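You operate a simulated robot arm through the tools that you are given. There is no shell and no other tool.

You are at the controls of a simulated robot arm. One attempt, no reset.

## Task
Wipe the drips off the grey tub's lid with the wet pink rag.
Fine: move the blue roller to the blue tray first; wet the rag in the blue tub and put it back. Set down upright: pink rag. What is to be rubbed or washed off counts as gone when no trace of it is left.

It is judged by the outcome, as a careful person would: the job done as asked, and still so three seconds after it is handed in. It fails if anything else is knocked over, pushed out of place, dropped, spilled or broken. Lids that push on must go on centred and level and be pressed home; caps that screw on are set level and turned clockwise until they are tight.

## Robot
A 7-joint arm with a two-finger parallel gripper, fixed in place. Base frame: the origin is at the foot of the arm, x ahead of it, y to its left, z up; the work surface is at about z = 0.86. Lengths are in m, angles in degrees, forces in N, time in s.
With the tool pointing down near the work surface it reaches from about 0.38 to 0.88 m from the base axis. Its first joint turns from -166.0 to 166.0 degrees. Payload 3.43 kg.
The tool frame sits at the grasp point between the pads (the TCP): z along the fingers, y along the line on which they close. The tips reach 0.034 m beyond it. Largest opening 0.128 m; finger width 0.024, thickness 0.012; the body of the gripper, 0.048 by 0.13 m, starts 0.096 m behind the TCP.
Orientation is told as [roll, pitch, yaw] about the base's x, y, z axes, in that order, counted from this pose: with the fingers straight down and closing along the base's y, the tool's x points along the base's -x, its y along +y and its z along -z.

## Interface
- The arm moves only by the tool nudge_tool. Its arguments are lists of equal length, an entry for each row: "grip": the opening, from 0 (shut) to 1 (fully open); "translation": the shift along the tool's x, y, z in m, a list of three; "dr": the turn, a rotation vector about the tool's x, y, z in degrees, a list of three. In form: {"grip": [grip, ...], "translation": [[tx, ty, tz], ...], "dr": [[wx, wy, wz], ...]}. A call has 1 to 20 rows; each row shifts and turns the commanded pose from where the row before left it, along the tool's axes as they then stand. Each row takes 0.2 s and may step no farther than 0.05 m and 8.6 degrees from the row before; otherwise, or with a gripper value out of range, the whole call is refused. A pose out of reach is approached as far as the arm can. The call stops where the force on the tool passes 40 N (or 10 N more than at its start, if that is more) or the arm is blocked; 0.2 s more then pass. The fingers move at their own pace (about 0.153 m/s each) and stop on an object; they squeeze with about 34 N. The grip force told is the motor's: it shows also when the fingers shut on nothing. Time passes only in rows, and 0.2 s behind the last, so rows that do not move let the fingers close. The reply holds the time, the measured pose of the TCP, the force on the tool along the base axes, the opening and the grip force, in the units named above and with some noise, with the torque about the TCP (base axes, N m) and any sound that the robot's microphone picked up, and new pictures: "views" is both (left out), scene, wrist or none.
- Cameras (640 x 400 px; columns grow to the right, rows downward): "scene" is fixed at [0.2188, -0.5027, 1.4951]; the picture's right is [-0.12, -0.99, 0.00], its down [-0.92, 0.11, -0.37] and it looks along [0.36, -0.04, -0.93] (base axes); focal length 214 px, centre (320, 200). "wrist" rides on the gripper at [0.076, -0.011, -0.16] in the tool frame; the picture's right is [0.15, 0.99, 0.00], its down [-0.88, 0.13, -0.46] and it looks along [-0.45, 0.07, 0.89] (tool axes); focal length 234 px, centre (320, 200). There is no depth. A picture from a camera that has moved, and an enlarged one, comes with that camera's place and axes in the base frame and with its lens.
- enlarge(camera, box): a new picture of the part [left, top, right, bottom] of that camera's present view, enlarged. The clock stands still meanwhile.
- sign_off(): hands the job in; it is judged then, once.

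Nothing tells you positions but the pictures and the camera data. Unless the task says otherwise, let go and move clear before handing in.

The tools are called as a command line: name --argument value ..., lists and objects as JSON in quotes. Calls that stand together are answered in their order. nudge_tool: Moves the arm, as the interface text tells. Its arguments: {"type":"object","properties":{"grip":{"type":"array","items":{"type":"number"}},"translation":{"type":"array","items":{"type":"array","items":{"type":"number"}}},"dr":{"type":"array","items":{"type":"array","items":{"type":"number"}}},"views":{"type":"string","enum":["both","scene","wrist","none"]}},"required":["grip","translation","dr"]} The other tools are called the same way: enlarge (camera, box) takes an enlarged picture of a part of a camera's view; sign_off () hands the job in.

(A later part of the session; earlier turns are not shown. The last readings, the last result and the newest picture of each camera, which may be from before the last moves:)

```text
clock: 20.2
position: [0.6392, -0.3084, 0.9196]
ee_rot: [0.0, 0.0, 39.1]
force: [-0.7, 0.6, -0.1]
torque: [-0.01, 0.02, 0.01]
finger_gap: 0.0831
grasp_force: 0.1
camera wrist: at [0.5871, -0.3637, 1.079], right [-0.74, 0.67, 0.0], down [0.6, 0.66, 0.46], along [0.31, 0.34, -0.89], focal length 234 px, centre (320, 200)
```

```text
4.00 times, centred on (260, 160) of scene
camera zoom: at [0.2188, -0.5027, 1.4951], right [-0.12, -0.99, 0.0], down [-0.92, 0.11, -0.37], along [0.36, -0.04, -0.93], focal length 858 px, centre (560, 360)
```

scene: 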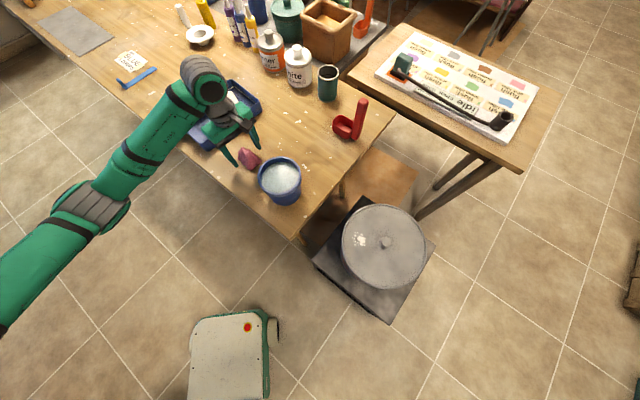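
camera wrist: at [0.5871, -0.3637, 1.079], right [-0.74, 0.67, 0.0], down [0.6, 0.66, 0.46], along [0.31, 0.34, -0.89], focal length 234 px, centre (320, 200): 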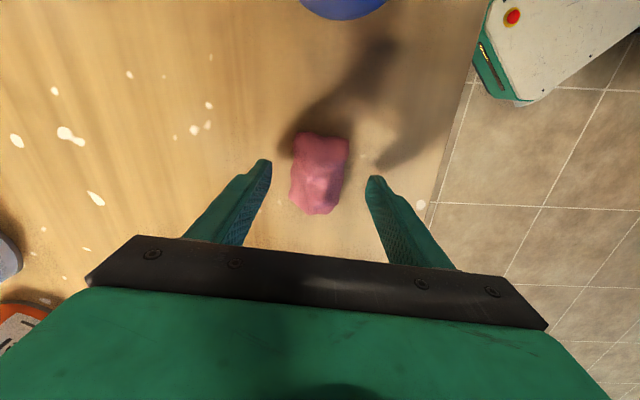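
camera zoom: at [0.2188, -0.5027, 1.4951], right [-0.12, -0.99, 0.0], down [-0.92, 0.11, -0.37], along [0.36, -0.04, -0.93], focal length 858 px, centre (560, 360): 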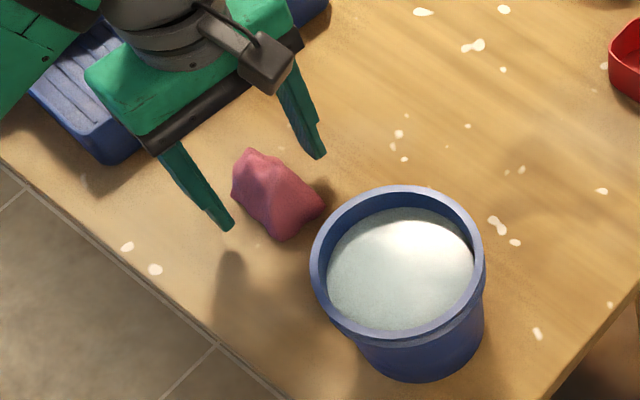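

Rag is centred between the fingers. I'll lower 15 mm, close, and lift slightly to check the hold. This pose is also the place to put it back: (0.639, -0.308), yaw 39°.

nudge_tool --grip '[0.65, 0.3, 0, 0, 0, 0]' --translation '[[0, 0, 0.015], [0, 0, 0], [0, 0, 0], [0, 0, 0], [0, 0, 0], [0, 0, -0.02]]' --dr '[[0, 0, 0], [0, 0, 0], [0, 0, 0], [0, 0, 0], [0, 0, 0], [0, 0, 0]]'

enlarge --camera "wrist" --box '[220, 80, 420, 240]'

enlarge --camera "scene" --box '[200, 110, 320, 210]'

```text
clock: 21.6
position: [0.6391, -0.3074, 0.9258]
ee_rot: [0.0, 0.0, 39.2]
force: [0.3, 0.1, -0.5]
torque: [-0.03, -0.02, -0.01]
finger_gap: 0.052
grasp_force: 34.4
camera wrist: at [0.5871, -0.3643, 1.0844], right [-0.74, 0.67, 0.0], down [0.6, 0.66, 0.46], along [0.31, 0.34, -0.89], focal length 234 px, centre (320, 200)
```

scene: 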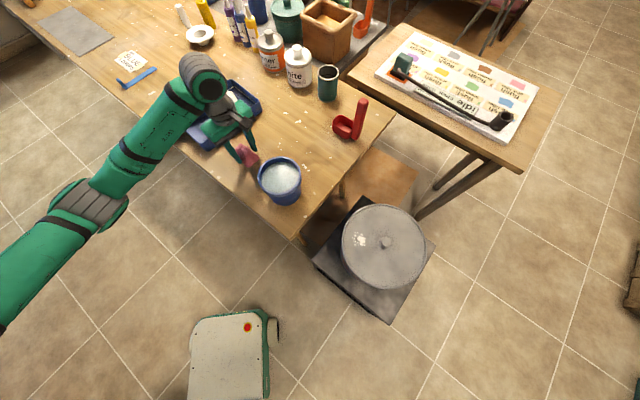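
wrist: 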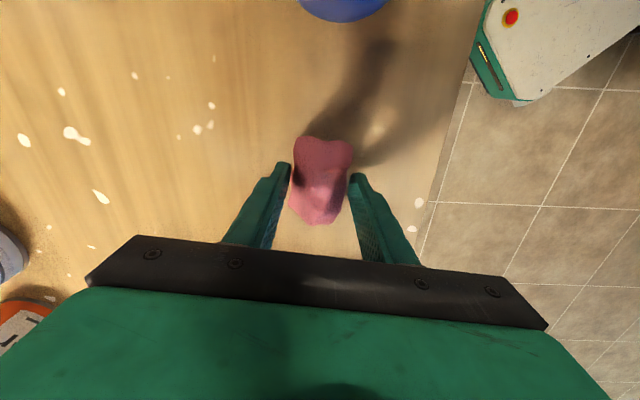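

```text
2.50 times, centred on (320, 160) of wrist
camera zoom: at [0.5871, -0.3643, 1.0844], right [-0.74, 0.67, 0.0], down [0.6, 0.66, 0.46], along [0.31, 0.34, -0.89], focal length 585 px, centre (320, 300)
```

zoom: 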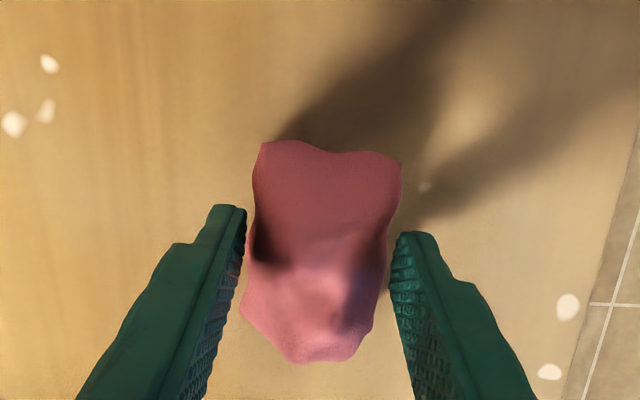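

```text
4.00 times, centred on (260, 160) of scene
camera zoom: at [0.2188, -0.5027, 1.4951], right [-0.12, -0.99, 0.0], down [-0.92, 0.11, -0.37], along [0.36, -0.04, -0.93], focal length 858 px, centre (560, 360)
```

zoom: 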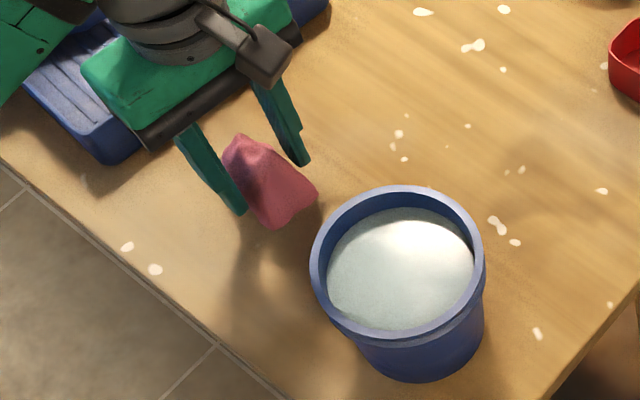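

The rag is firmly held. I'll lift it and move it over the blue tub's centre, near (0.516, -0.421), with the rim at about 0.95.

nudge_tool --grip '[0, 0, 0, 0, 0, 0, 0]' --translation '[[0, 0, -0.035], [0, 0, -0.035], [0, 0, -0.035], [0.0418, -0.0026, 0], [0.0418, -0.0026, 0], [0.0418, -0.0026, 0], [0.0418, -0.0026, 0]]' --dr '[[0, 0, 0], [0, 0, 0], [0, 0, 0], [0, 0, 0], [0, 0, 0], [0, 0, 0], [0, 0, 0]]'

enlarge --camera "scene" --box '[220, 110, 340, 210]'

enlarge --camera "wrist" --box '[200, 80, 440, 240]'

```text
clock: 23.2
position: [0.5163, -0.4216, 1.0307]
ee_rot: [0.0, 0.1, 39.1]
force: [0.2, -0.4, -1.4]
torque: [-0.05, 0.02, 0.0]
finger_gap: 0.0517
grasp_force: 34.1
camera wrist: at [0.4649, -0.478, 1.1902], right [-0.74, 0.67, 0.0], down [0.6, 0.66, 0.46], along [0.31, 0.34, -0.89], focal length 234 px, centre (320, 200)
```

scene: 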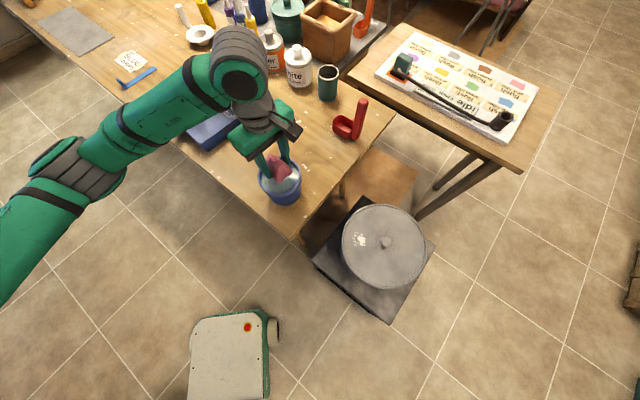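
wrist: 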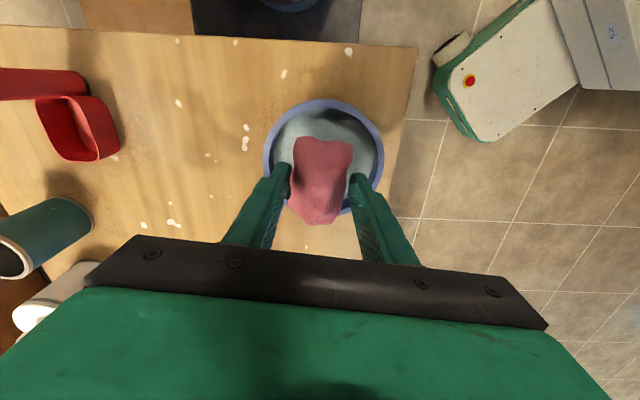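

```text
4.00 times, centred on (280, 160) of scene
camera zoom: at [0.2188, -0.5027, 1.4951], right [-0.12, -0.99, 0.0], down [-0.92, 0.11, -0.37], along [0.36, -0.04, -0.93], focal length 858 px, centre (480, 360)
```

zoom: 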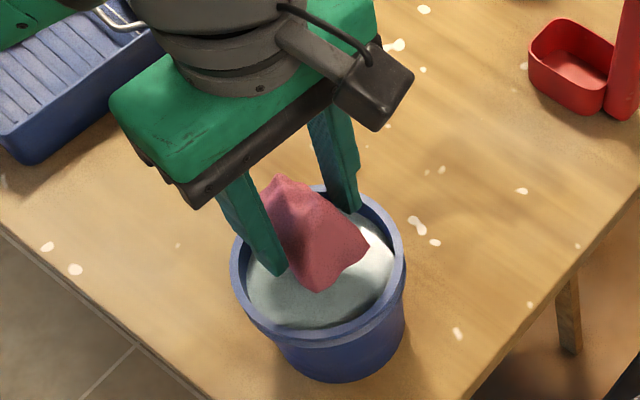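

```text
2.50 times, centred on (320, 160) of wrist
camera zoom: at [0.4649, -0.478, 1.1902], right [-0.74, 0.67, 0.0], down [0.6, 0.66, 0.46], along [0.31, 0.34, -0.89], focal length 585 px, centre (320, 300)
```

zoom: 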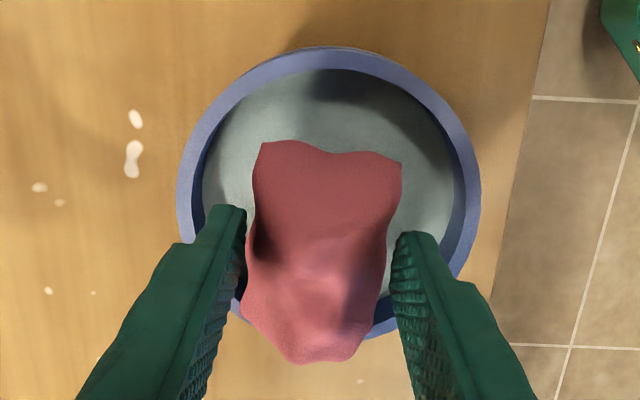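

The rim looks to be at about z 0.965, centred near (0.510, -0.424). I'll shift 6 mm to centre and lower the rag into the water.

nudge_tool --grip '[0, 0, 0, 0]' --translation '[[0.0062, 0.0019, 0], [0, 0, 0.02], [0, 0, 0.015], [0, 0, 0.012]]' --dr '[[0, 0, 0], [0, 0, 0], [0, 0, 0], [0, 0, 0]]'

enlarge --camera "scene" --box '[220, 110, 340, 210]'

enlarge --camera "wrist" --box '[200, 80, 440, 240]'

```text
clock: 24.2
position: [0.51, -0.4243, 0.9838]
ee_rot: [0.1, 0.0, 39.1]
force: [0.3, -0.1, -0.4]
torque: [0.0, 0.0, -0.01]
finger_gap: 0.0519
grasp_force: 34.6
camera wrist: at [0.4578, -0.4803, 1.1431], right [-0.74, 0.67, 0.0], down [0.6, 0.66, 0.46], along [0.31, 0.34, -0.89], focal length 234 px, centre (320, 200)
```

scene: 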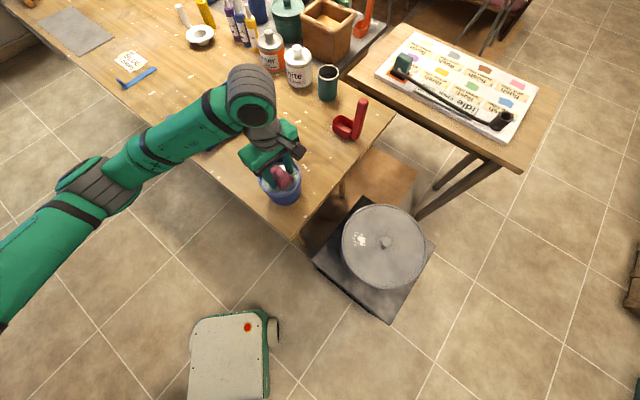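
wrist: 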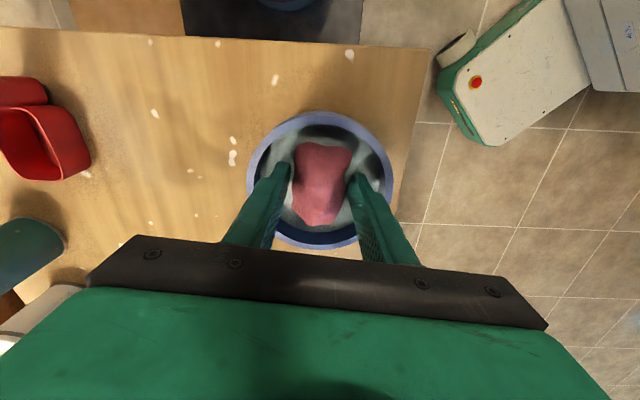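

```text
4.00 times, centred on (280, 160) of scene
camera zoom: at [0.2188, -0.5027, 1.4951], right [-0.12, -0.99, 0.0], down [-0.92, 0.11, -0.37], along [0.36, -0.04, -0.93], focal length 858 px, centre (480, 360)
```

zoom: 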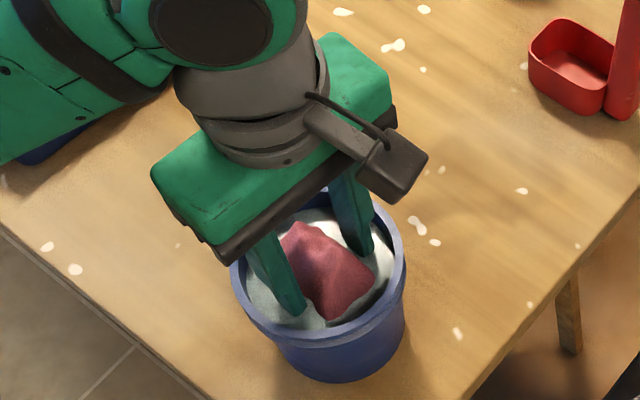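

```text
2.50 times, centred on (320, 160) of wrist
camera zoom: at [0.4578, -0.4803, 1.1431], right [-0.74, 0.67, 0.0], down [0.6, 0.66, 0.46], along [0.31, 0.34, -0.89], focal length 585 px, centre (320, 300)
```

zoom: 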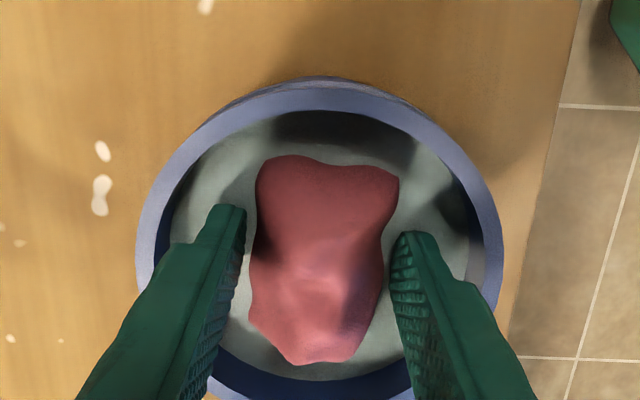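

Nicely centred, with the rag starting to enter the water. I'll lower another 15 mm and pause to let it soak.

nudge_tool --grip '[0, 0, 0, 0]' --translation '[[0, 0, 0.008], [0, 0, 0.008], [0, 0, 0], [0, 0, 0]]' --dr '[[0, 0, 0], [0, 0, 0], [0, 0, 0], [0, 0, 0]]'

enlarge --camera "scene" --box '[220, 110, 340, 210]'

enlarge --camera "wrist" --box '[200, 80, 440, 240]'

```text
clock: 25.2
position: [0.5098, -0.4249, 0.9675]
ee_rot: [0.0, 0.0, 39.3]
force: [-0.6, 0.0, 0.2]
torque: [0.0, 0.0, 0.01]
finger_gap: 0.0519
grasp_force: 33.6
camera wrist: at [0.4579, -0.4804, 1.1268], right [-0.74, 0.67, 0.0], down [0.6, 0.66, 0.46], along [0.31, 0.34, -0.89], focal length 234 px, centre (320, 200)
```

scene: 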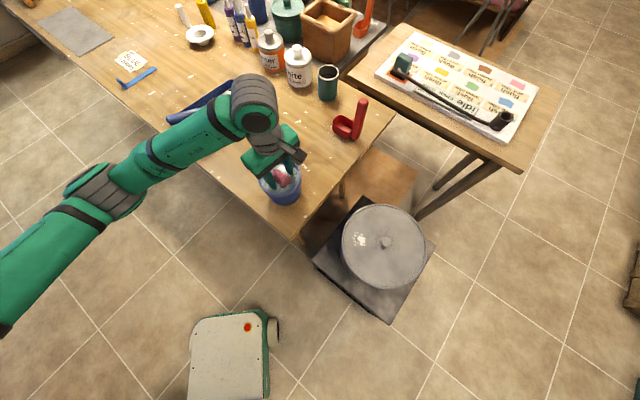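
wrist: 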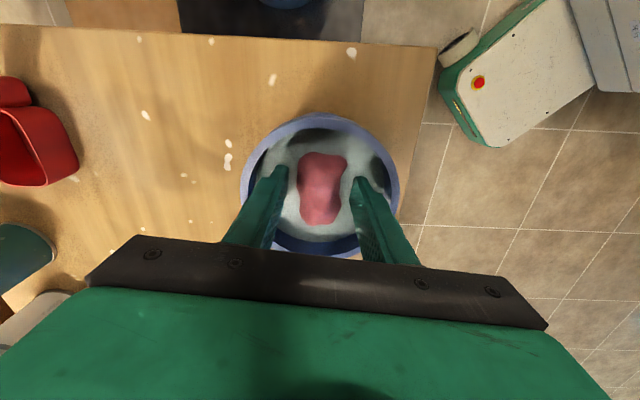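

```text
4.00 times, centred on (280, 160) of scene
camera zoom: at [0.2188, -0.5027, 1.4951], right [-0.12, -0.99, 0.0], down [-0.92, 0.11, -0.37], along [0.36, -0.04, -0.93], focal length 858 px, centre (480, 360)
```

zoom: 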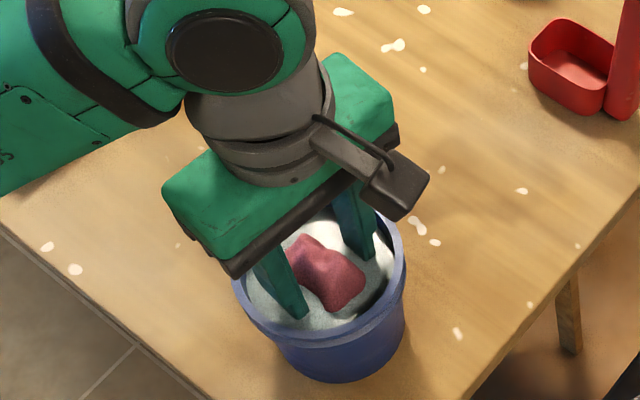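

```text
2.50 times, centred on (320, 160) of wrist
camera zoom: at [0.4579, -0.4804, 1.1268], right [-0.74, 0.67, 0.0], down [0.6, 0.66, 0.46], along [0.31, 0.34, -0.89], focal length 585 px, centre (320, 300)
```

zoom: 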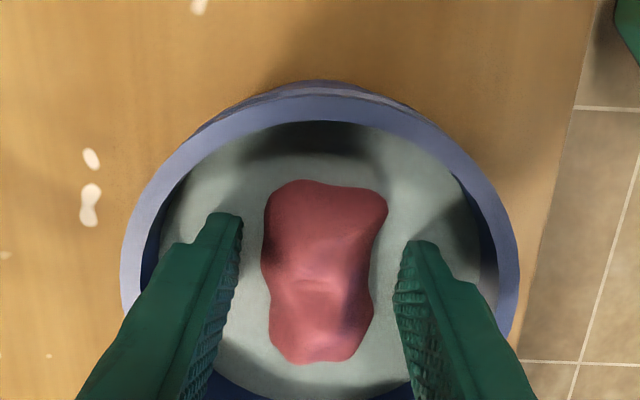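

The rag is half under. I'll dip 10 mm deeper to soak it fully, then lift it out slowly and let it drip over the tub.

nudge_tool --grip '[0, 0, 0, 0, 0, 0, 0, 0, 0, 0, 0, 0, 0, 0]' --translation '[[0, 0, 0.01], [0, 0, 0], [0, 0, 0], [0, 0, 0], [0, 0, -0.012], [0, 0, -0.012], [0, 0, -0.012], [0, 0, -0.012], [0, 0, -0.012], [0, 0, 0], [0, 0, 0], [0, 0, 0], [0, 0, 0], [0, 0, 0]]' --dr '[[0, 0, 0], [0, 0, 0], [0, 0, 0], [0, 0, 0], [0, 0, 0], [0, 0, 0], [0, 0, 0], [0, 0, 0], [0, 0, 0], [0, 0, 0], [0, 0, 0], [0, 0, 0], [0, 0, 0], [0, 0, 0]]'

enlarge --camera "scene" --box '[220, 110, 340, 210]'

enlarge --camera "wrist" --box '[200, 80, 440, 240]'

```text
clock: 28.2
position: [0.5097, -0.4237, 1.0176]
ee_rot: [0.0, 0.0, 39.3]
force: [-0.4, 0.6, -1.7]
torque: [0.02, 0.01, 0.0]
finger_gap: 0.0516
grasp_force: 33.6
camera wrist: at [0.4577, -0.4805, 1.1767], right [-0.74, 0.67, 0.0], down [0.6, 0.66, 0.46], along [0.31, 0.34, -0.89], focal length 234 px, centre (320, 200)
```

scene: 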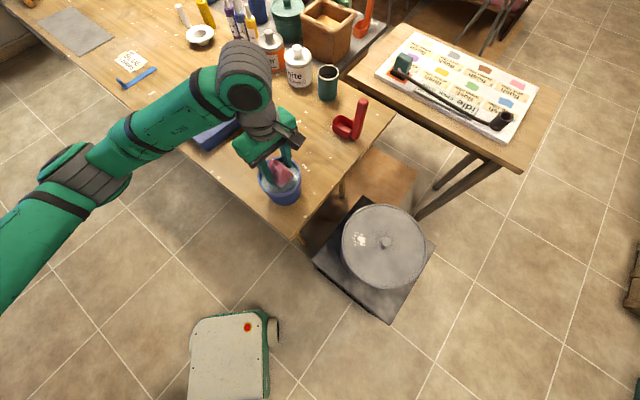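
wrist: 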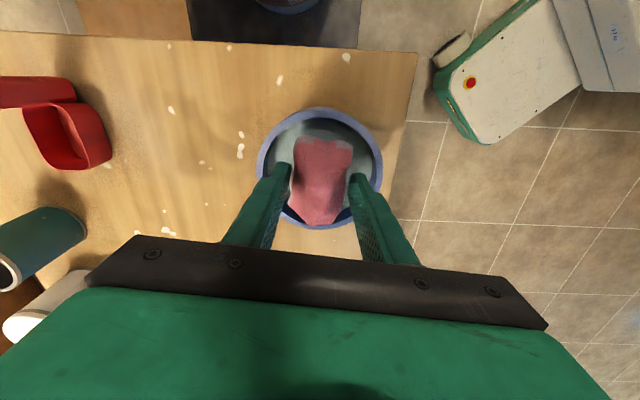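

```text
4.00 times, centred on (280, 160) of scene
camera zoom: at [0.2188, -0.5027, 1.4951], right [-0.12, -0.99, 0.0], down [-0.92, 0.11, -0.37], along [0.36, -0.04, -0.93], focal length 858 px, centre (480, 360)
```

zoom: 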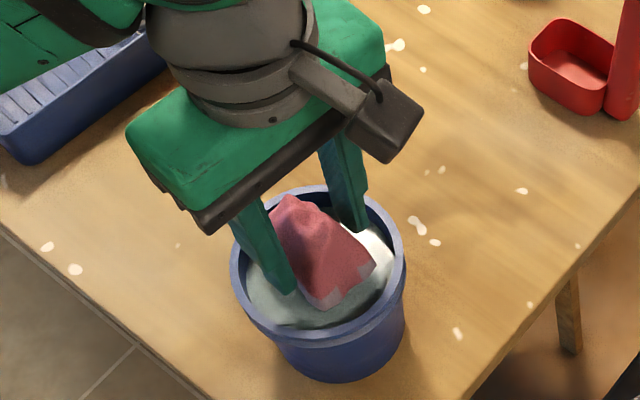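

```text
2.50 times, centred on (320, 160) of wrist
camera zoom: at [0.4577, -0.4805, 1.1767], right [-0.74, 0.67, 0.0], down [0.6, 0.66, 0.46], along [0.31, 0.34, -0.89], focal length 585 px, centre (320, 300)
```

zoom: 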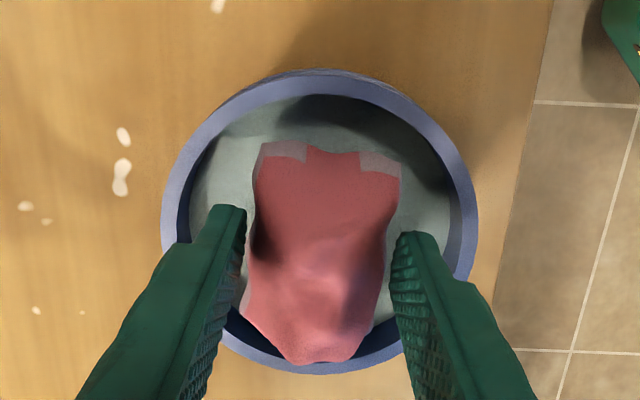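

The rag is visibly wet, with film at its corners, and still firmly gripped. I'll lift clear of the rim and carry it over the grey tub's lid, turning to yaw 0.

nudge_tool --grip '[0, 0, 0, 0, 0, 0, 0, 0]' --translation '[[0, 0, -0.035], [0.0385, -0.012, 0], [0.0371, -0.0157, 0], [0.0354, -0.0193, 0], [0.0333, -0.0227, 0], [0.031, -0.0258, 0], [0.0283, -0.0287, 0], [0.0254, -0.0313, 0]]' --dr '[[0, 0, 0], [0, 0, 5.6], [0, 0, 5.6], [0, 0, 5.6], [0, 0, 5.6], [0, 0, 5.6], [0, 0, 5.6], [0, 0, 5.6]]'

enlarge --camera "wrist" --box '[220, 0, 420, 160]'

enlarge --camera "scene" --box '[320, 190, 440, 310]'

```text
clock: 30.0
position: [0.3554, -0.6611, 1.0518]
ee_rot: [0.1, 0.0, 0.0]
force: [1.6, 0.3, -0.2]
torque: [-0.06, 0.13, 0.03]
finger_gap: 0.0516
grasp_force: 33.5
camera wrist: at [0.2793, -0.6708, 1.2111], right [-0.15, 0.99, 0.0], down [0.88, 0.13, 0.46], along [0.45, 0.07, -0.89], focal length 234 px, centre (320, 200)
```

scene: 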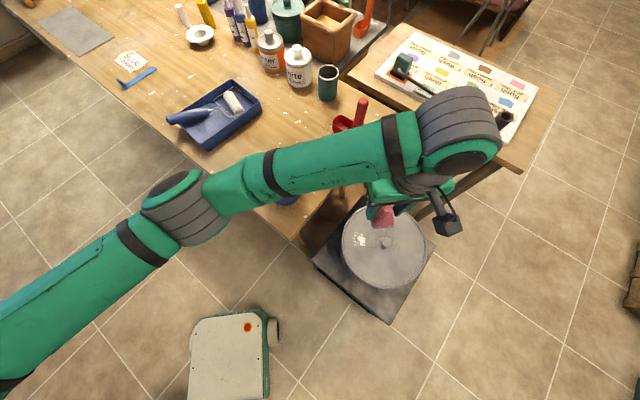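
wrist: 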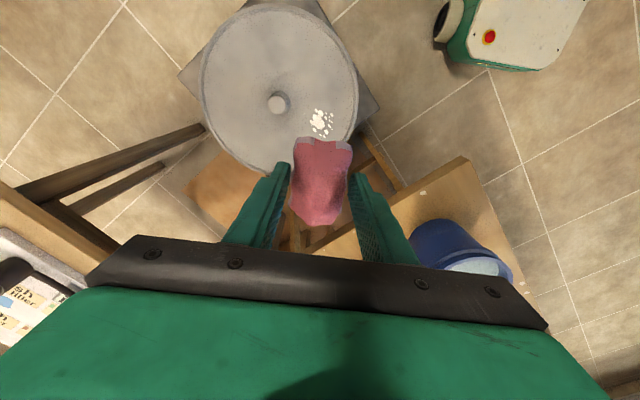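

```text
2.50 times, centred on (320, 80) of wrist
camera zoom: at [0.2793, -0.6708, 1.2111], right [-0.15, 0.99, 0.0], down [0.88, 0.13, 0.46], along [0.45, 0.07, -0.89], focal length 585 px, centre (320, 500)
```

zoom: 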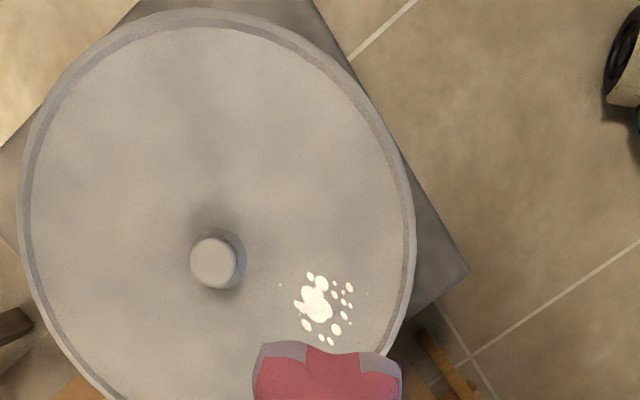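

```text
3.33 times, centred on (380, 250) of scene
camera zoom: at [0.2188, -0.5027, 1.4951], right [-0.12, -0.99, 0.0], down [-0.92, 0.11, -0.37], along [0.36, -0.04, -0.93], focal length 715 px, centre (120, 33)
```

zoom: 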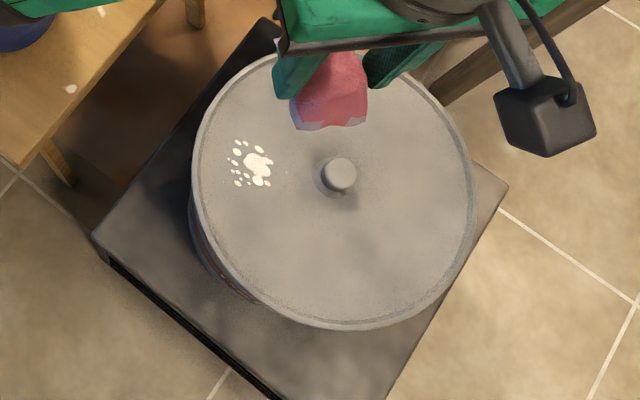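

All the drips are in view: a cluster around (0.356, -0.656), about 6 × 5 cm, with a few outlying specks. I'll lower the rag to just above the lid.

nudge_tool --grip '[0, 0, 0, 0, 0, 0, 0]' --translation '[[0, 0.005, 0.035], [0, 0, 0.04], [0, 0, 0.04], [0, 0, 0.04], [0, 0, 0.04], [0, 0, 0.04], [0, 0, 0.018]]' --dr '[[0, 0, 0], [0, 0, 0], [0, 0, 0], [0, 0, 0], [0, 0, 0], [0, 0, 0], [0, 0, 0]]'

enlarge --camera "wrist" --box '[200, 60, 440, 240]'

enlarge --camera "scene" --box '[320, 190, 440, 310]'

```text
clock: 31.6
position: [0.3541, -0.6548, 0.7996]
ee_rot: [0.0, 0.0, -0.1]
force: [0.1, -0.6, -0.2]
torque: [0.02, 0.02, 0.02]
finger_gap: 0.0517
grasp_force: 34.0
camera wrist: at [0.2781, -0.6653, 0.9577], right [-0.15, 0.99, 0.0], down [0.88, 0.13, 0.46], along [0.45, 0.07, -0.89], focal length 234 px, centre (320, 200)
```

scene: 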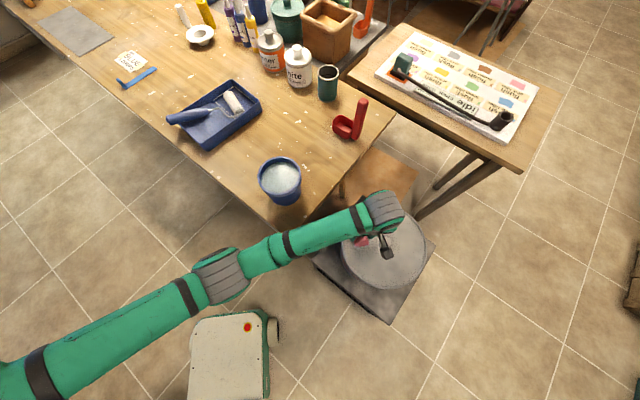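
wrist: 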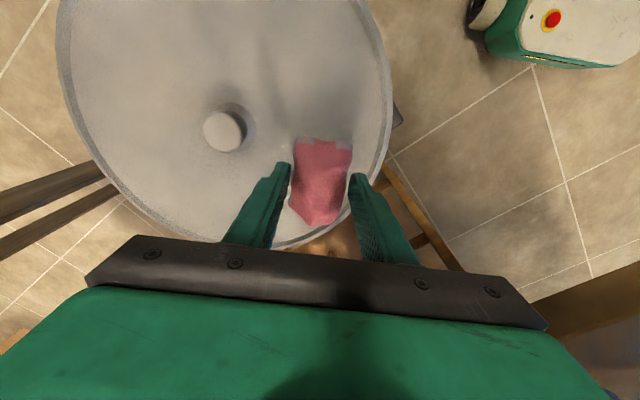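

```text
2.22 times, centred on (320, 150) of wrist
camera zoom: at [0.2781, -0.6653, 0.9577], right [-0.15, 0.99, 0.0], down [0.88, 0.13, 0.46], along [0.45, 0.07, -0.89], focal length 520 px, centre (320, 311)
```

zoom: 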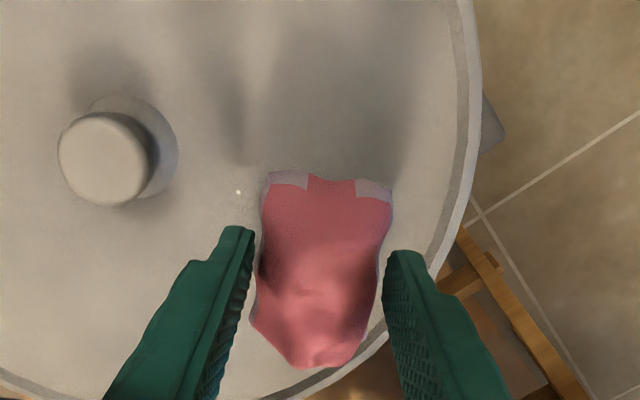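

```text
3.33 times, centred on (380, 250) of scene
camera zoom: at [0.2188, -0.5027, 1.4951], right [-0.12, -0.99, 0.0], down [-0.92, 0.11, -0.37], along [0.36, -0.04, -0.93], focal length 715 px, centre (120, 33)
```

zoom: 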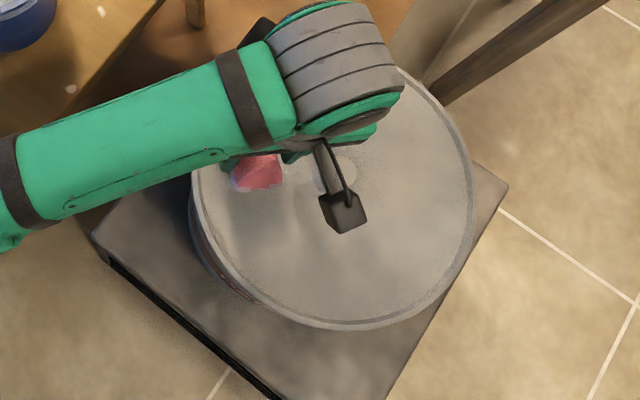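

The rag covers the cluster, with only one speck visible to its left. I'll come down to contact in small steps.

nudge_tool --grip '[0, 0, 0]' --translation '[[0, 0, 0.01], [0, 0, 0.008], [0, 0, 0.004]]' --dr '[[0, 0, 0], [0, 0, 0], [0, 0, 0]]' --views "none"

```text
clock: 32.4
position: [0.3534, -0.6547, 0.7775]
ee_rot: [0.0, 0.0, -0.1]
force: [0.2, 0.8, -1.1]
torque: [-0.01, 0.04, 0.03]
finger_gap: 0.0518
grasp_force: 33.9
```

nudge_tool --grip '[0, 0]' --translation '[[0, 0, 0.003], [0, 0, 0.002]]' --dr '[[0, 0, 0], [0, 0, 0]]' --views "none"

```text
clock: 33.0
position: [0.3539, -0.6556, 0.7706]
ee_rot: [0.1, 0.0, 0.0]
force: [-0.1, 0.7, 2.4]
torque: [0.05, -0.04, 0.0]
finger_gap: 0.0517
grasp_force: 33.5
```

Contact at TCP z ≈ 0.771. I'll press a touch more.

nudge_tool --grip '[0, 0]' --translation '[[0, 0, 0.001], [0, 0, 0]]' --dr '[[0, 0, 0], [0, 0, 0]]' --views "none"

```text
clock: 33.6
position: [0.3541, -0.6553, 0.773]
ee_rot: [-0.1, -0.1, 0.1]
force: [-1.2, 1.3, 12.2]
torque: [0.3, 0.12, 0.0]
finger_gap: 0.0517
grasp_force: 34.2
```

Pressing with about 12 N now. I'll rub back and forth across the drips in overlapping passes.

nudge_tool --grip '[0, 0, 0, 0, 0, 0, 0, 0, 0, 0]' --translation '[[0, -0.008, 0], [0, -0.008, 0], [0, -0.009, 0], [-0.01, 0, 0], [0, 0.008, 0], [0, 0.008, 0], [0, 0.008, 0], [0, 0.008, 0], [0, 0.008, 0], [0, 0.008, 0]]' --dr '[[0, 0, 0], [0, 0, 0], [0, 0, 0], [0, 0, 0], [0, 0, 0], [0, 0, 0], [0, 0, 0], [0, 0, 0], [0, 0, 0], [0, 0, 0]]'

enlarge --camera "wrist" --box '[200, 60, 440, 240]'

enlarge --camera "scene" --box '[320, 190, 440, 310]'

```text
clock: 35.8
position: [0.3637, -0.6327, 0.7709]
ee_rot: [0.1, -0.1, -0.1]
force: [-1.4, -9.8, 19.1]
torque: [-0.45, 0.02, -0.01]
finger_gap: 0.0517
grasp_force: 34.4
camera wrist: at [0.2881, -0.6432, 0.9312], right [-0.15, 0.99, 0.0], down [0.88, 0.13, 0.46], along [0.45, 0.07, -0.89], focal length 234 px, centre (320, 200)
```

scene: 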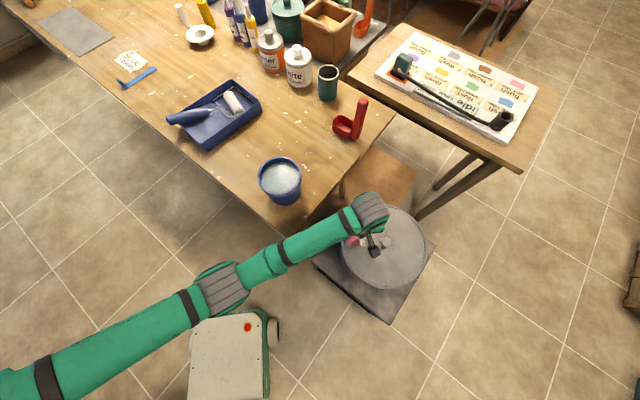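
wrist: 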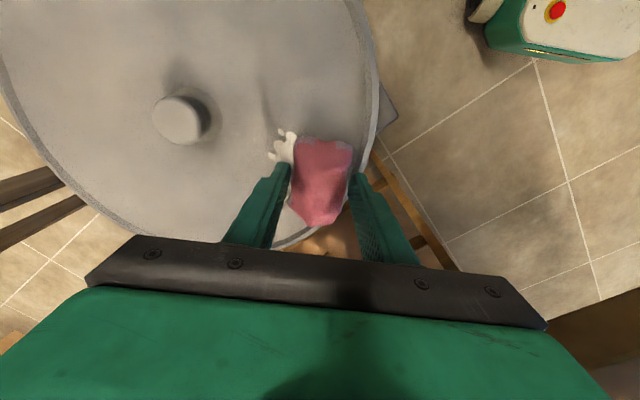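

```text
2.22 times, centred on (320, 150) of wrist
camera zoom: at [0.2881, -0.6432, 0.9312], right [-0.15, 0.99, 0.0], down [0.88, 0.13, 0.46], along [0.45, 0.07, -0.89], focal length 520 px, centre (320, 311)
```

zoom: 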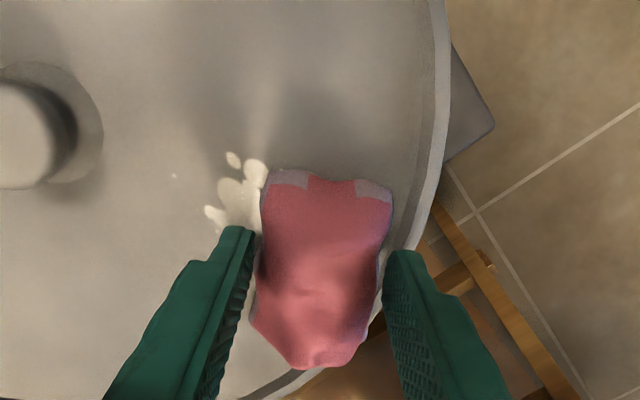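

```text
3.33 times, centred on (380, 250) of scene
camera zoom: at [0.2188, -0.5027, 1.4951], right [-0.12, -0.99, 0.0], down [-0.92, 0.11, -0.37], along [0.36, -0.04, -0.93], focal length 715 px, centre (120, 33)
```

zoom: 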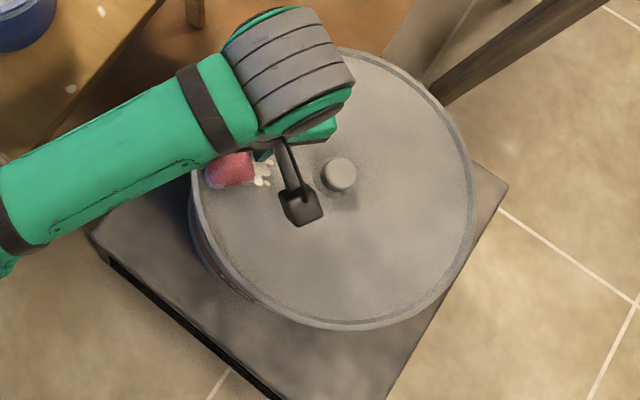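

The marks are fading where rubbed. I'll continue with more overlapping strokes, centred on the main blob near (0.346, -0.667).

nudge_tool --grip '[0, 0, 0, 0, 0, 0, 0, 0, 0, 0, 0, 0, 0, 0, 0, 0, 0, 0, 0, 0]' --translation '[[0, -0.009, 0], [0, -0.009, 0], [0, -0.009, 0], [0, -0.009, 0], [0, -0.009, 0], [0, -0.009, 0], [0.01, 0, 0], [0, 0.009, 0], [0, 0.009, 0], [0, 0.009, 0], [0, 0.009, 0], [0, 0.009, 0], [0, 0.009, 0], [0.01, 0, 0], [0, -0.009, 0], [0, -0.009, 0], [0, -0.009, 0], [0, -0.009, 0], [0, -0.009, 0], [0, -0.009, 0]]' --dr '[[0, 0, 0], [0, 0, 0], [0, 0, 0], [0, 0, 0], [0, 0, 0], [0, 0, 0], [0, 0, 0], [0, 0, 0], [0, 0, 0], [0, 0, 0], [0, 0, 0], [0, 0, 0], [0, 0, 0], [0, 0, 0], [0, 0, 0], [0, 0, 0], [0, 0, 0], [0, 0, 0], [0, 0, 0], [0, 0, 0]]'

enlarge --camera "wrist" --box '[200, 60, 440, 240]'

enlarge --camera "scene" --box '[320, 190, 440, 310]'

```text
clock: 40.0
position: [0.3438, -0.6854, 0.7724]
ee_rot: [-0.1, 0.0, 0.0]
force: [0.7, 9.7, 20.8]
torque: [0.49, 0.04, 0.05]
finger_gap: 0.0518
grasp_force: 34.1
camera wrist: at [0.2679, -0.6962, 0.9307], right [-0.15, 0.99, 0.0], down [0.88, 0.13, 0.46], along [0.45, 0.07, -0.89], focal length 234 px, centre (320, 200)
```

scene: 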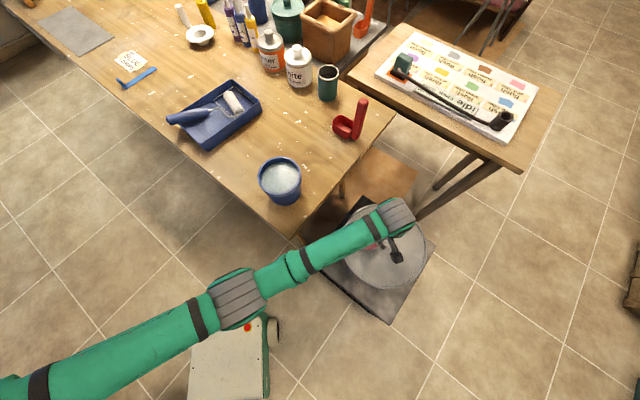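
wrist: 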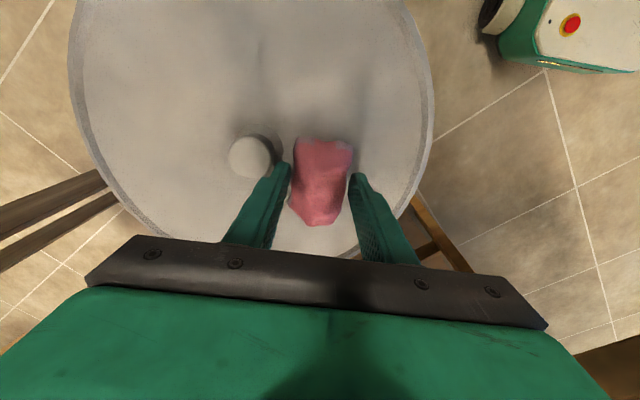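

```text
2.22 times, centred on (320, 150) of wrist
camera zoom: at [0.2679, -0.6962, 0.9307], right [-0.15, 0.99, 0.0], down [0.88, 0.13, 0.46], along [0.45, 0.07, -0.89], focal length 520 px, centre (320, 311)
```

zoom: 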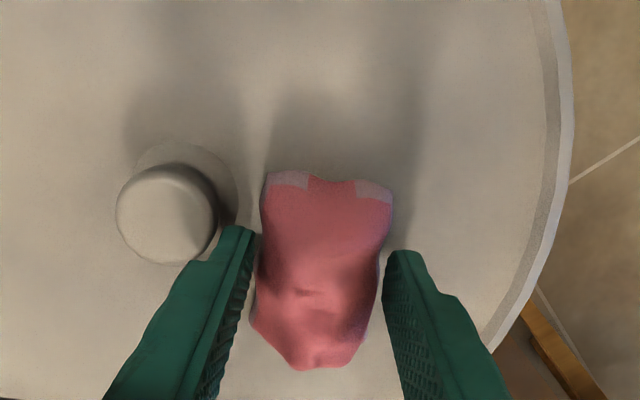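

```text
3.33 times, centred on (380, 250) of scene
camera zoom: at [0.2188, -0.5027, 1.4951], right [-0.12, -0.99, 0.0], down [-0.92, 0.11, -0.37], along [0.36, -0.04, -0.93], focal length 715 px, centre (120, 33)
```

zoom: 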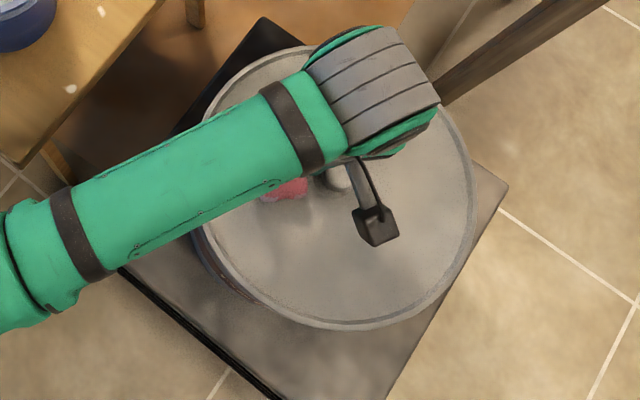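

No marks are visible around the rag now, but the left finger is close to the knob, so I won't go further that way. I'll stroke back, then lift to inspect.

nudge_tool --grip '[0, 0, 0, 0, 0, 0, 0, 0, 0, 0, 0, 0, 0, 0, 0, 0, 0]' --translation '[[0, 0.009, 0], [0, 0.009, 0], [0, 0.009, 0], [0, 0.009, 0], [0, 0.009, 0], [0, 0.009, 0], [-0.012, 0, 0], [0, -0.009, 0], [0, -0.009, 0], [0, -0.009, 0], [0, -0.009, 0], [0, -0.009, 0], [0, 0, -0.02], [0, 0, -0.04], [0.03, 0, -0.03], [0.03, 0, -0.02], [0.03, 0, 0]]' --dr '[[0, 0, 0], [0, 0, 0], [0, 0, 0], [0, 0, 0], [0, 0, 0], [0, 0, 0], [0, 0, 0], [0, 0, 0], [0, 0, 0], [0, 0, 0], [0, 0, 0], [0, 0, 0], [0, 0, 0], [0, 0, 0], [0, 0, 0], [0, 0, 0], [0, 0, 0]]'

enlarge --camera "wrist" --box '[200, 60, 440, 240]'

enlarge --camera "scene" --box '[320, 190, 440, 310]'

```text
clock: 43.6
position: [0.2686, -0.677, 0.881]
ee_rot: [0.0, 0.1, 0.4]
force: [1.0, 0.4, -0.7]
torque: [-0.05, 0.09, 0.01]
finger_gap: 0.0518
grasp_force: 33.8
camera wrist: at [0.1936, -0.6875, 1.0399], right [-0.15, 0.99, 0.0], down [0.88, 0.14, 0.46], along [0.45, 0.07, -0.89], focal length 234 px, centre (320, 200)
```

scene: 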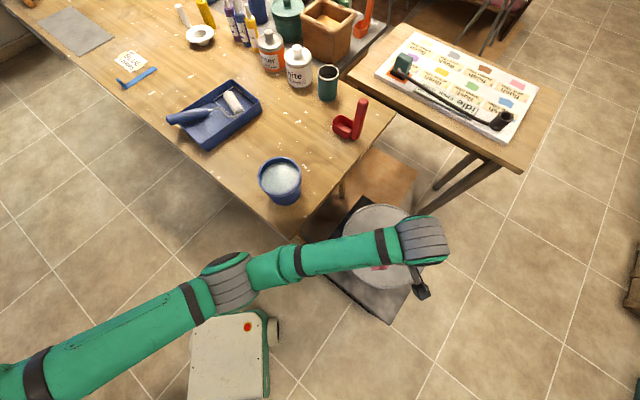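
wrist: 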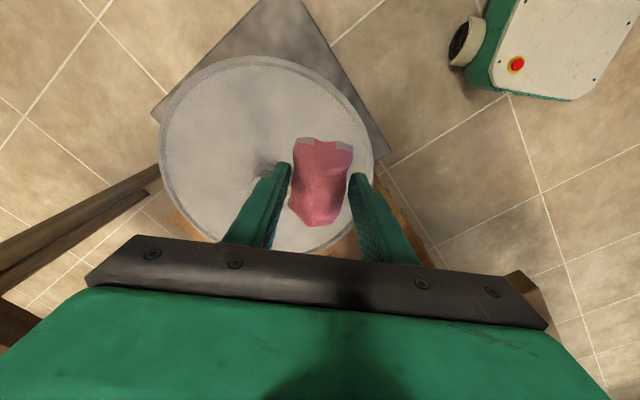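

```text
2.22 times, centred on (320, 150) of wrist
camera zoom: at [0.1936, -0.6875, 1.0399], right [-0.15, 0.99, 0.0], down [0.88, 0.14, 0.46], along [0.45, 0.07, -0.89], focal length 520 px, centre (320, 311)
```

zoom: 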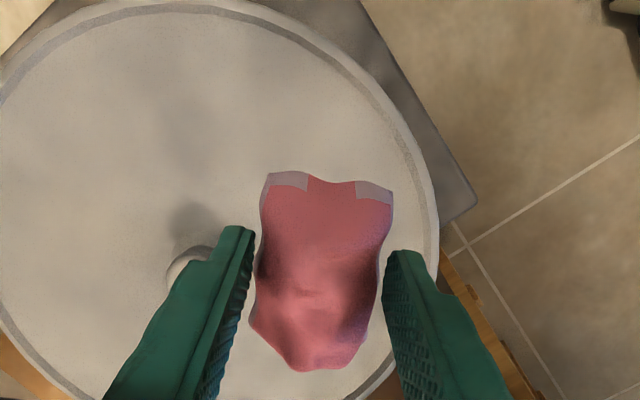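

```text
3.33 times, centred on (380, 250) of scene
camera zoom: at [0.2188, -0.5027, 1.4951], right [-0.12, -0.99, 0.0], down [-0.92, 0.11, -0.37], along [0.36, -0.04, -0.93], focal length 715 px, centre (120, 33)
```

zoom: 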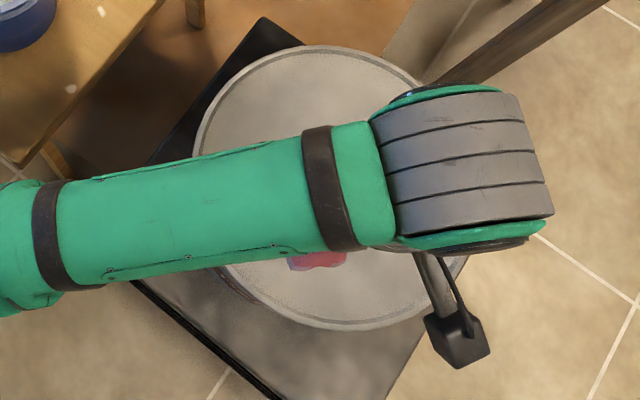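

The rag and arm block the view here. I'll move up and forward so the wrist camera looks at the wiped patch.

nudge_tool --grip '[0, 0, 0, 0]' --translation '[[-0.0275, 0.004, -0.03], [-0.0275, 0.004, -0.03], [-0.0275, 0.004, -0.03], [-0.0275, 0.004, -0.03]]' --dr '[[0, 0, 0], [0, 0, 0], [0, 0, 0], [0, 0, 0]]'

enlarge --camera "wrist" --box '[220, 0, 420, 160]'

enlarge --camera "wrist" --box '[280, 80, 380, 150]'

enlarge --camera "scene" --box '[330, 200, 420, 270]'

```text
clock: 44.6
position: [0.3767, -0.6617, 0.9998]
ee_rot: [0.1, 0.0, 0.0]
force: [-0.3, -1.6, -1.6]
torque: [0.01, 0.03, -0.03]
finger_gap: 0.0519
grasp_force: 34.4
camera wrist: at [0.301, -0.672, 1.1589], right [-0.15, 0.99, 0.0], down [0.88, 0.13, 0.46], along [0.45, 0.07, -0.89], focal length 234 px, centre (320, 200)
```

scene: 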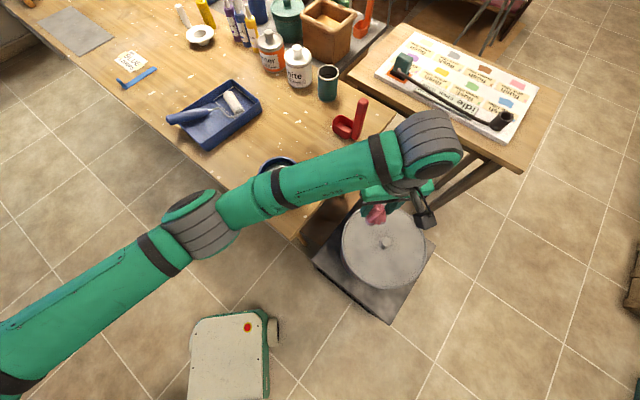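
wrist: 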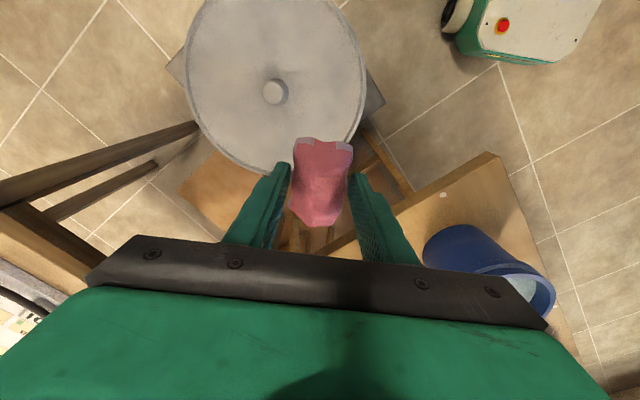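

```text
2.50 times, centred on (320, 80) of wrist
camera zoom: at [0.301, -0.672, 1.1589], right [-0.15, 0.99, 0.0], down [0.88, 0.13, 0.46], along [0.45, 0.07, -0.89], focal length 585 px, centre (320, 500)
```

zoom: 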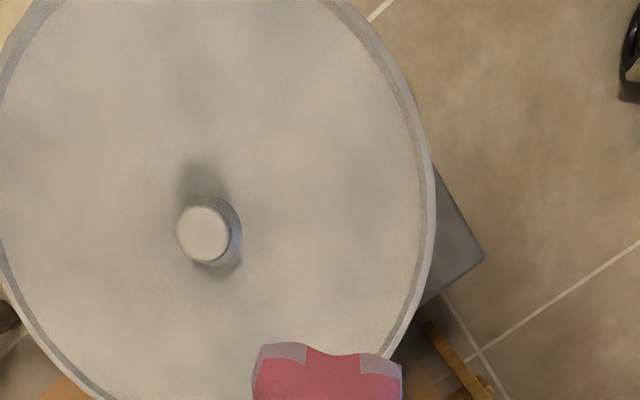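

```text
5.71 times, centred on (330, 115) of wrist
camera zoom: at [0.301, -0.672, 1.1589], right [-0.15, 0.99, 0.0], down [0.88, 0.13, 0.46], along [0.45, 0.07, -0.89], focal length 1338 px, centre (263, 686)
```

zoom: 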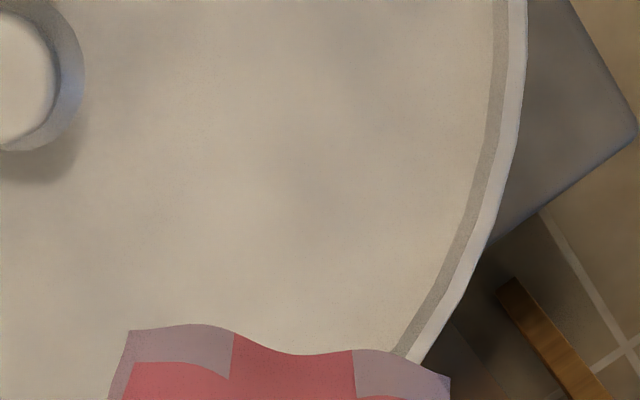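

```text
5.71 times, centred on (375, 235) of scene
camera zoom: at [0.2188, -0.5027, 1.4951], right [-0.12, -0.99, 0.0], down [-0.92, 0.11, -0.37], along [0.36, -0.04, -0.93], focal length 1226 px, centre (6, 0)
```

zoom: 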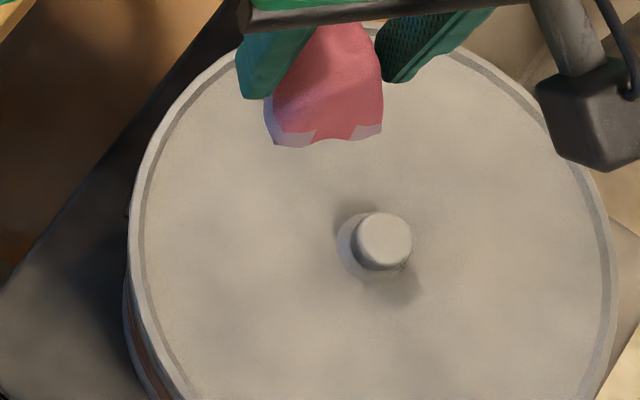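

The lid looks clean. I'll zoom right into the old drip area to check for faint residue.

enlarge --camera "scene" --box '[345, 225, 377, 250]'

enlarge --camera "wrist" --box '[295, 95, 345, 140]'

```text
16.00 times, centred on (361, 238) of scene
camera zoom: at [0.2188, -0.5027, 1.4951], right [-0.12, -0.99, 0.0], down [-0.92, 0.11, -0.37], along [0.36, -0.04, -0.93], focal length 3432 px, centre (-336, -400)
```

zoom: 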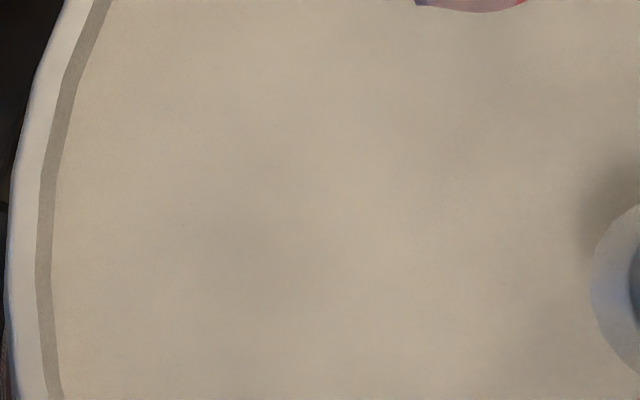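

```text
8.89 times, centred on (320, 118) of wrist
camera zoom: at [0.301, -0.672, 1.1589], right [-0.15, 0.99, 0.0], down [0.88, 0.13, 0.46], along [0.45, 0.07, -0.89], focal length 2082 px, centre (320, 933)
```

zoom: 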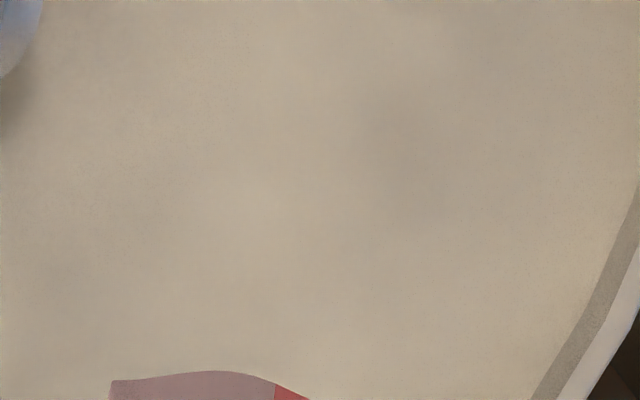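

No trace is visible even at 16×. As a precaution I'll do one more light set of strokes over the full area, including the edges where small specks were.

nudge_tool --grip '[0, 0, 0, 0, 0, 0, 0]' --translation '[[0.0147, 0.0017, 0.03], [0, 0, 0.045], [0, 0, 0.045], [0, 0, 0.045], [0, 0, 0.045], [0, 0, 0.01], [0, 0, 0.005]]' --dr '[[0, 0, 0], [0, 0, 0], [0, 0, 0], [0, 0, 0], [0, 0, 0], [0, 0, 0], [0, 0, 0]]' --views "none"

```text
clock: 46.2
position: [0.3605, -0.6596, 0.776]
ee_rot: [0.0, 0.0, -0.1]
force: [-0.5, 0.2, 0.0]
torque: [0.0, -0.01, -0.03]
finger_gap: 0.052
grasp_force: 33.7
```

nudge_tool --grip '[0, 0]' --translation '[[0, 0, 0.002], [0, 0, 0.001]]' --dr '[[0, 0, 0], [0, 0, 0]]' --views "none"

```text
clock: 46.8
position: [0.3604, -0.66, 0.7722]
ee_rot: [0.0, 0.0, 0.0]
force: [-0.5, 0.6, -0.1]
torque: [-0.04, 0.02, 0.03]
finger_gap: 0.0516
grasp_force: 34.1
```

nudge_tool --grip '[0, 0]' --translation '[[0, 0, 0.0015], [0, 0, 0.0005]]' --dr '[[0, 0, 0], [0, 0, 0]]' --views "none"

```text
clock: 47.4
position: [0.3625, -0.6602, 0.7716]
ee_rot: [0.0, 0.0, 0.0]
force: [1.1, 0.9, -1.2]
torque: [0.08, -0.01, -0.03]
finger_gap: 0.0519
grasp_force: 34.1
```

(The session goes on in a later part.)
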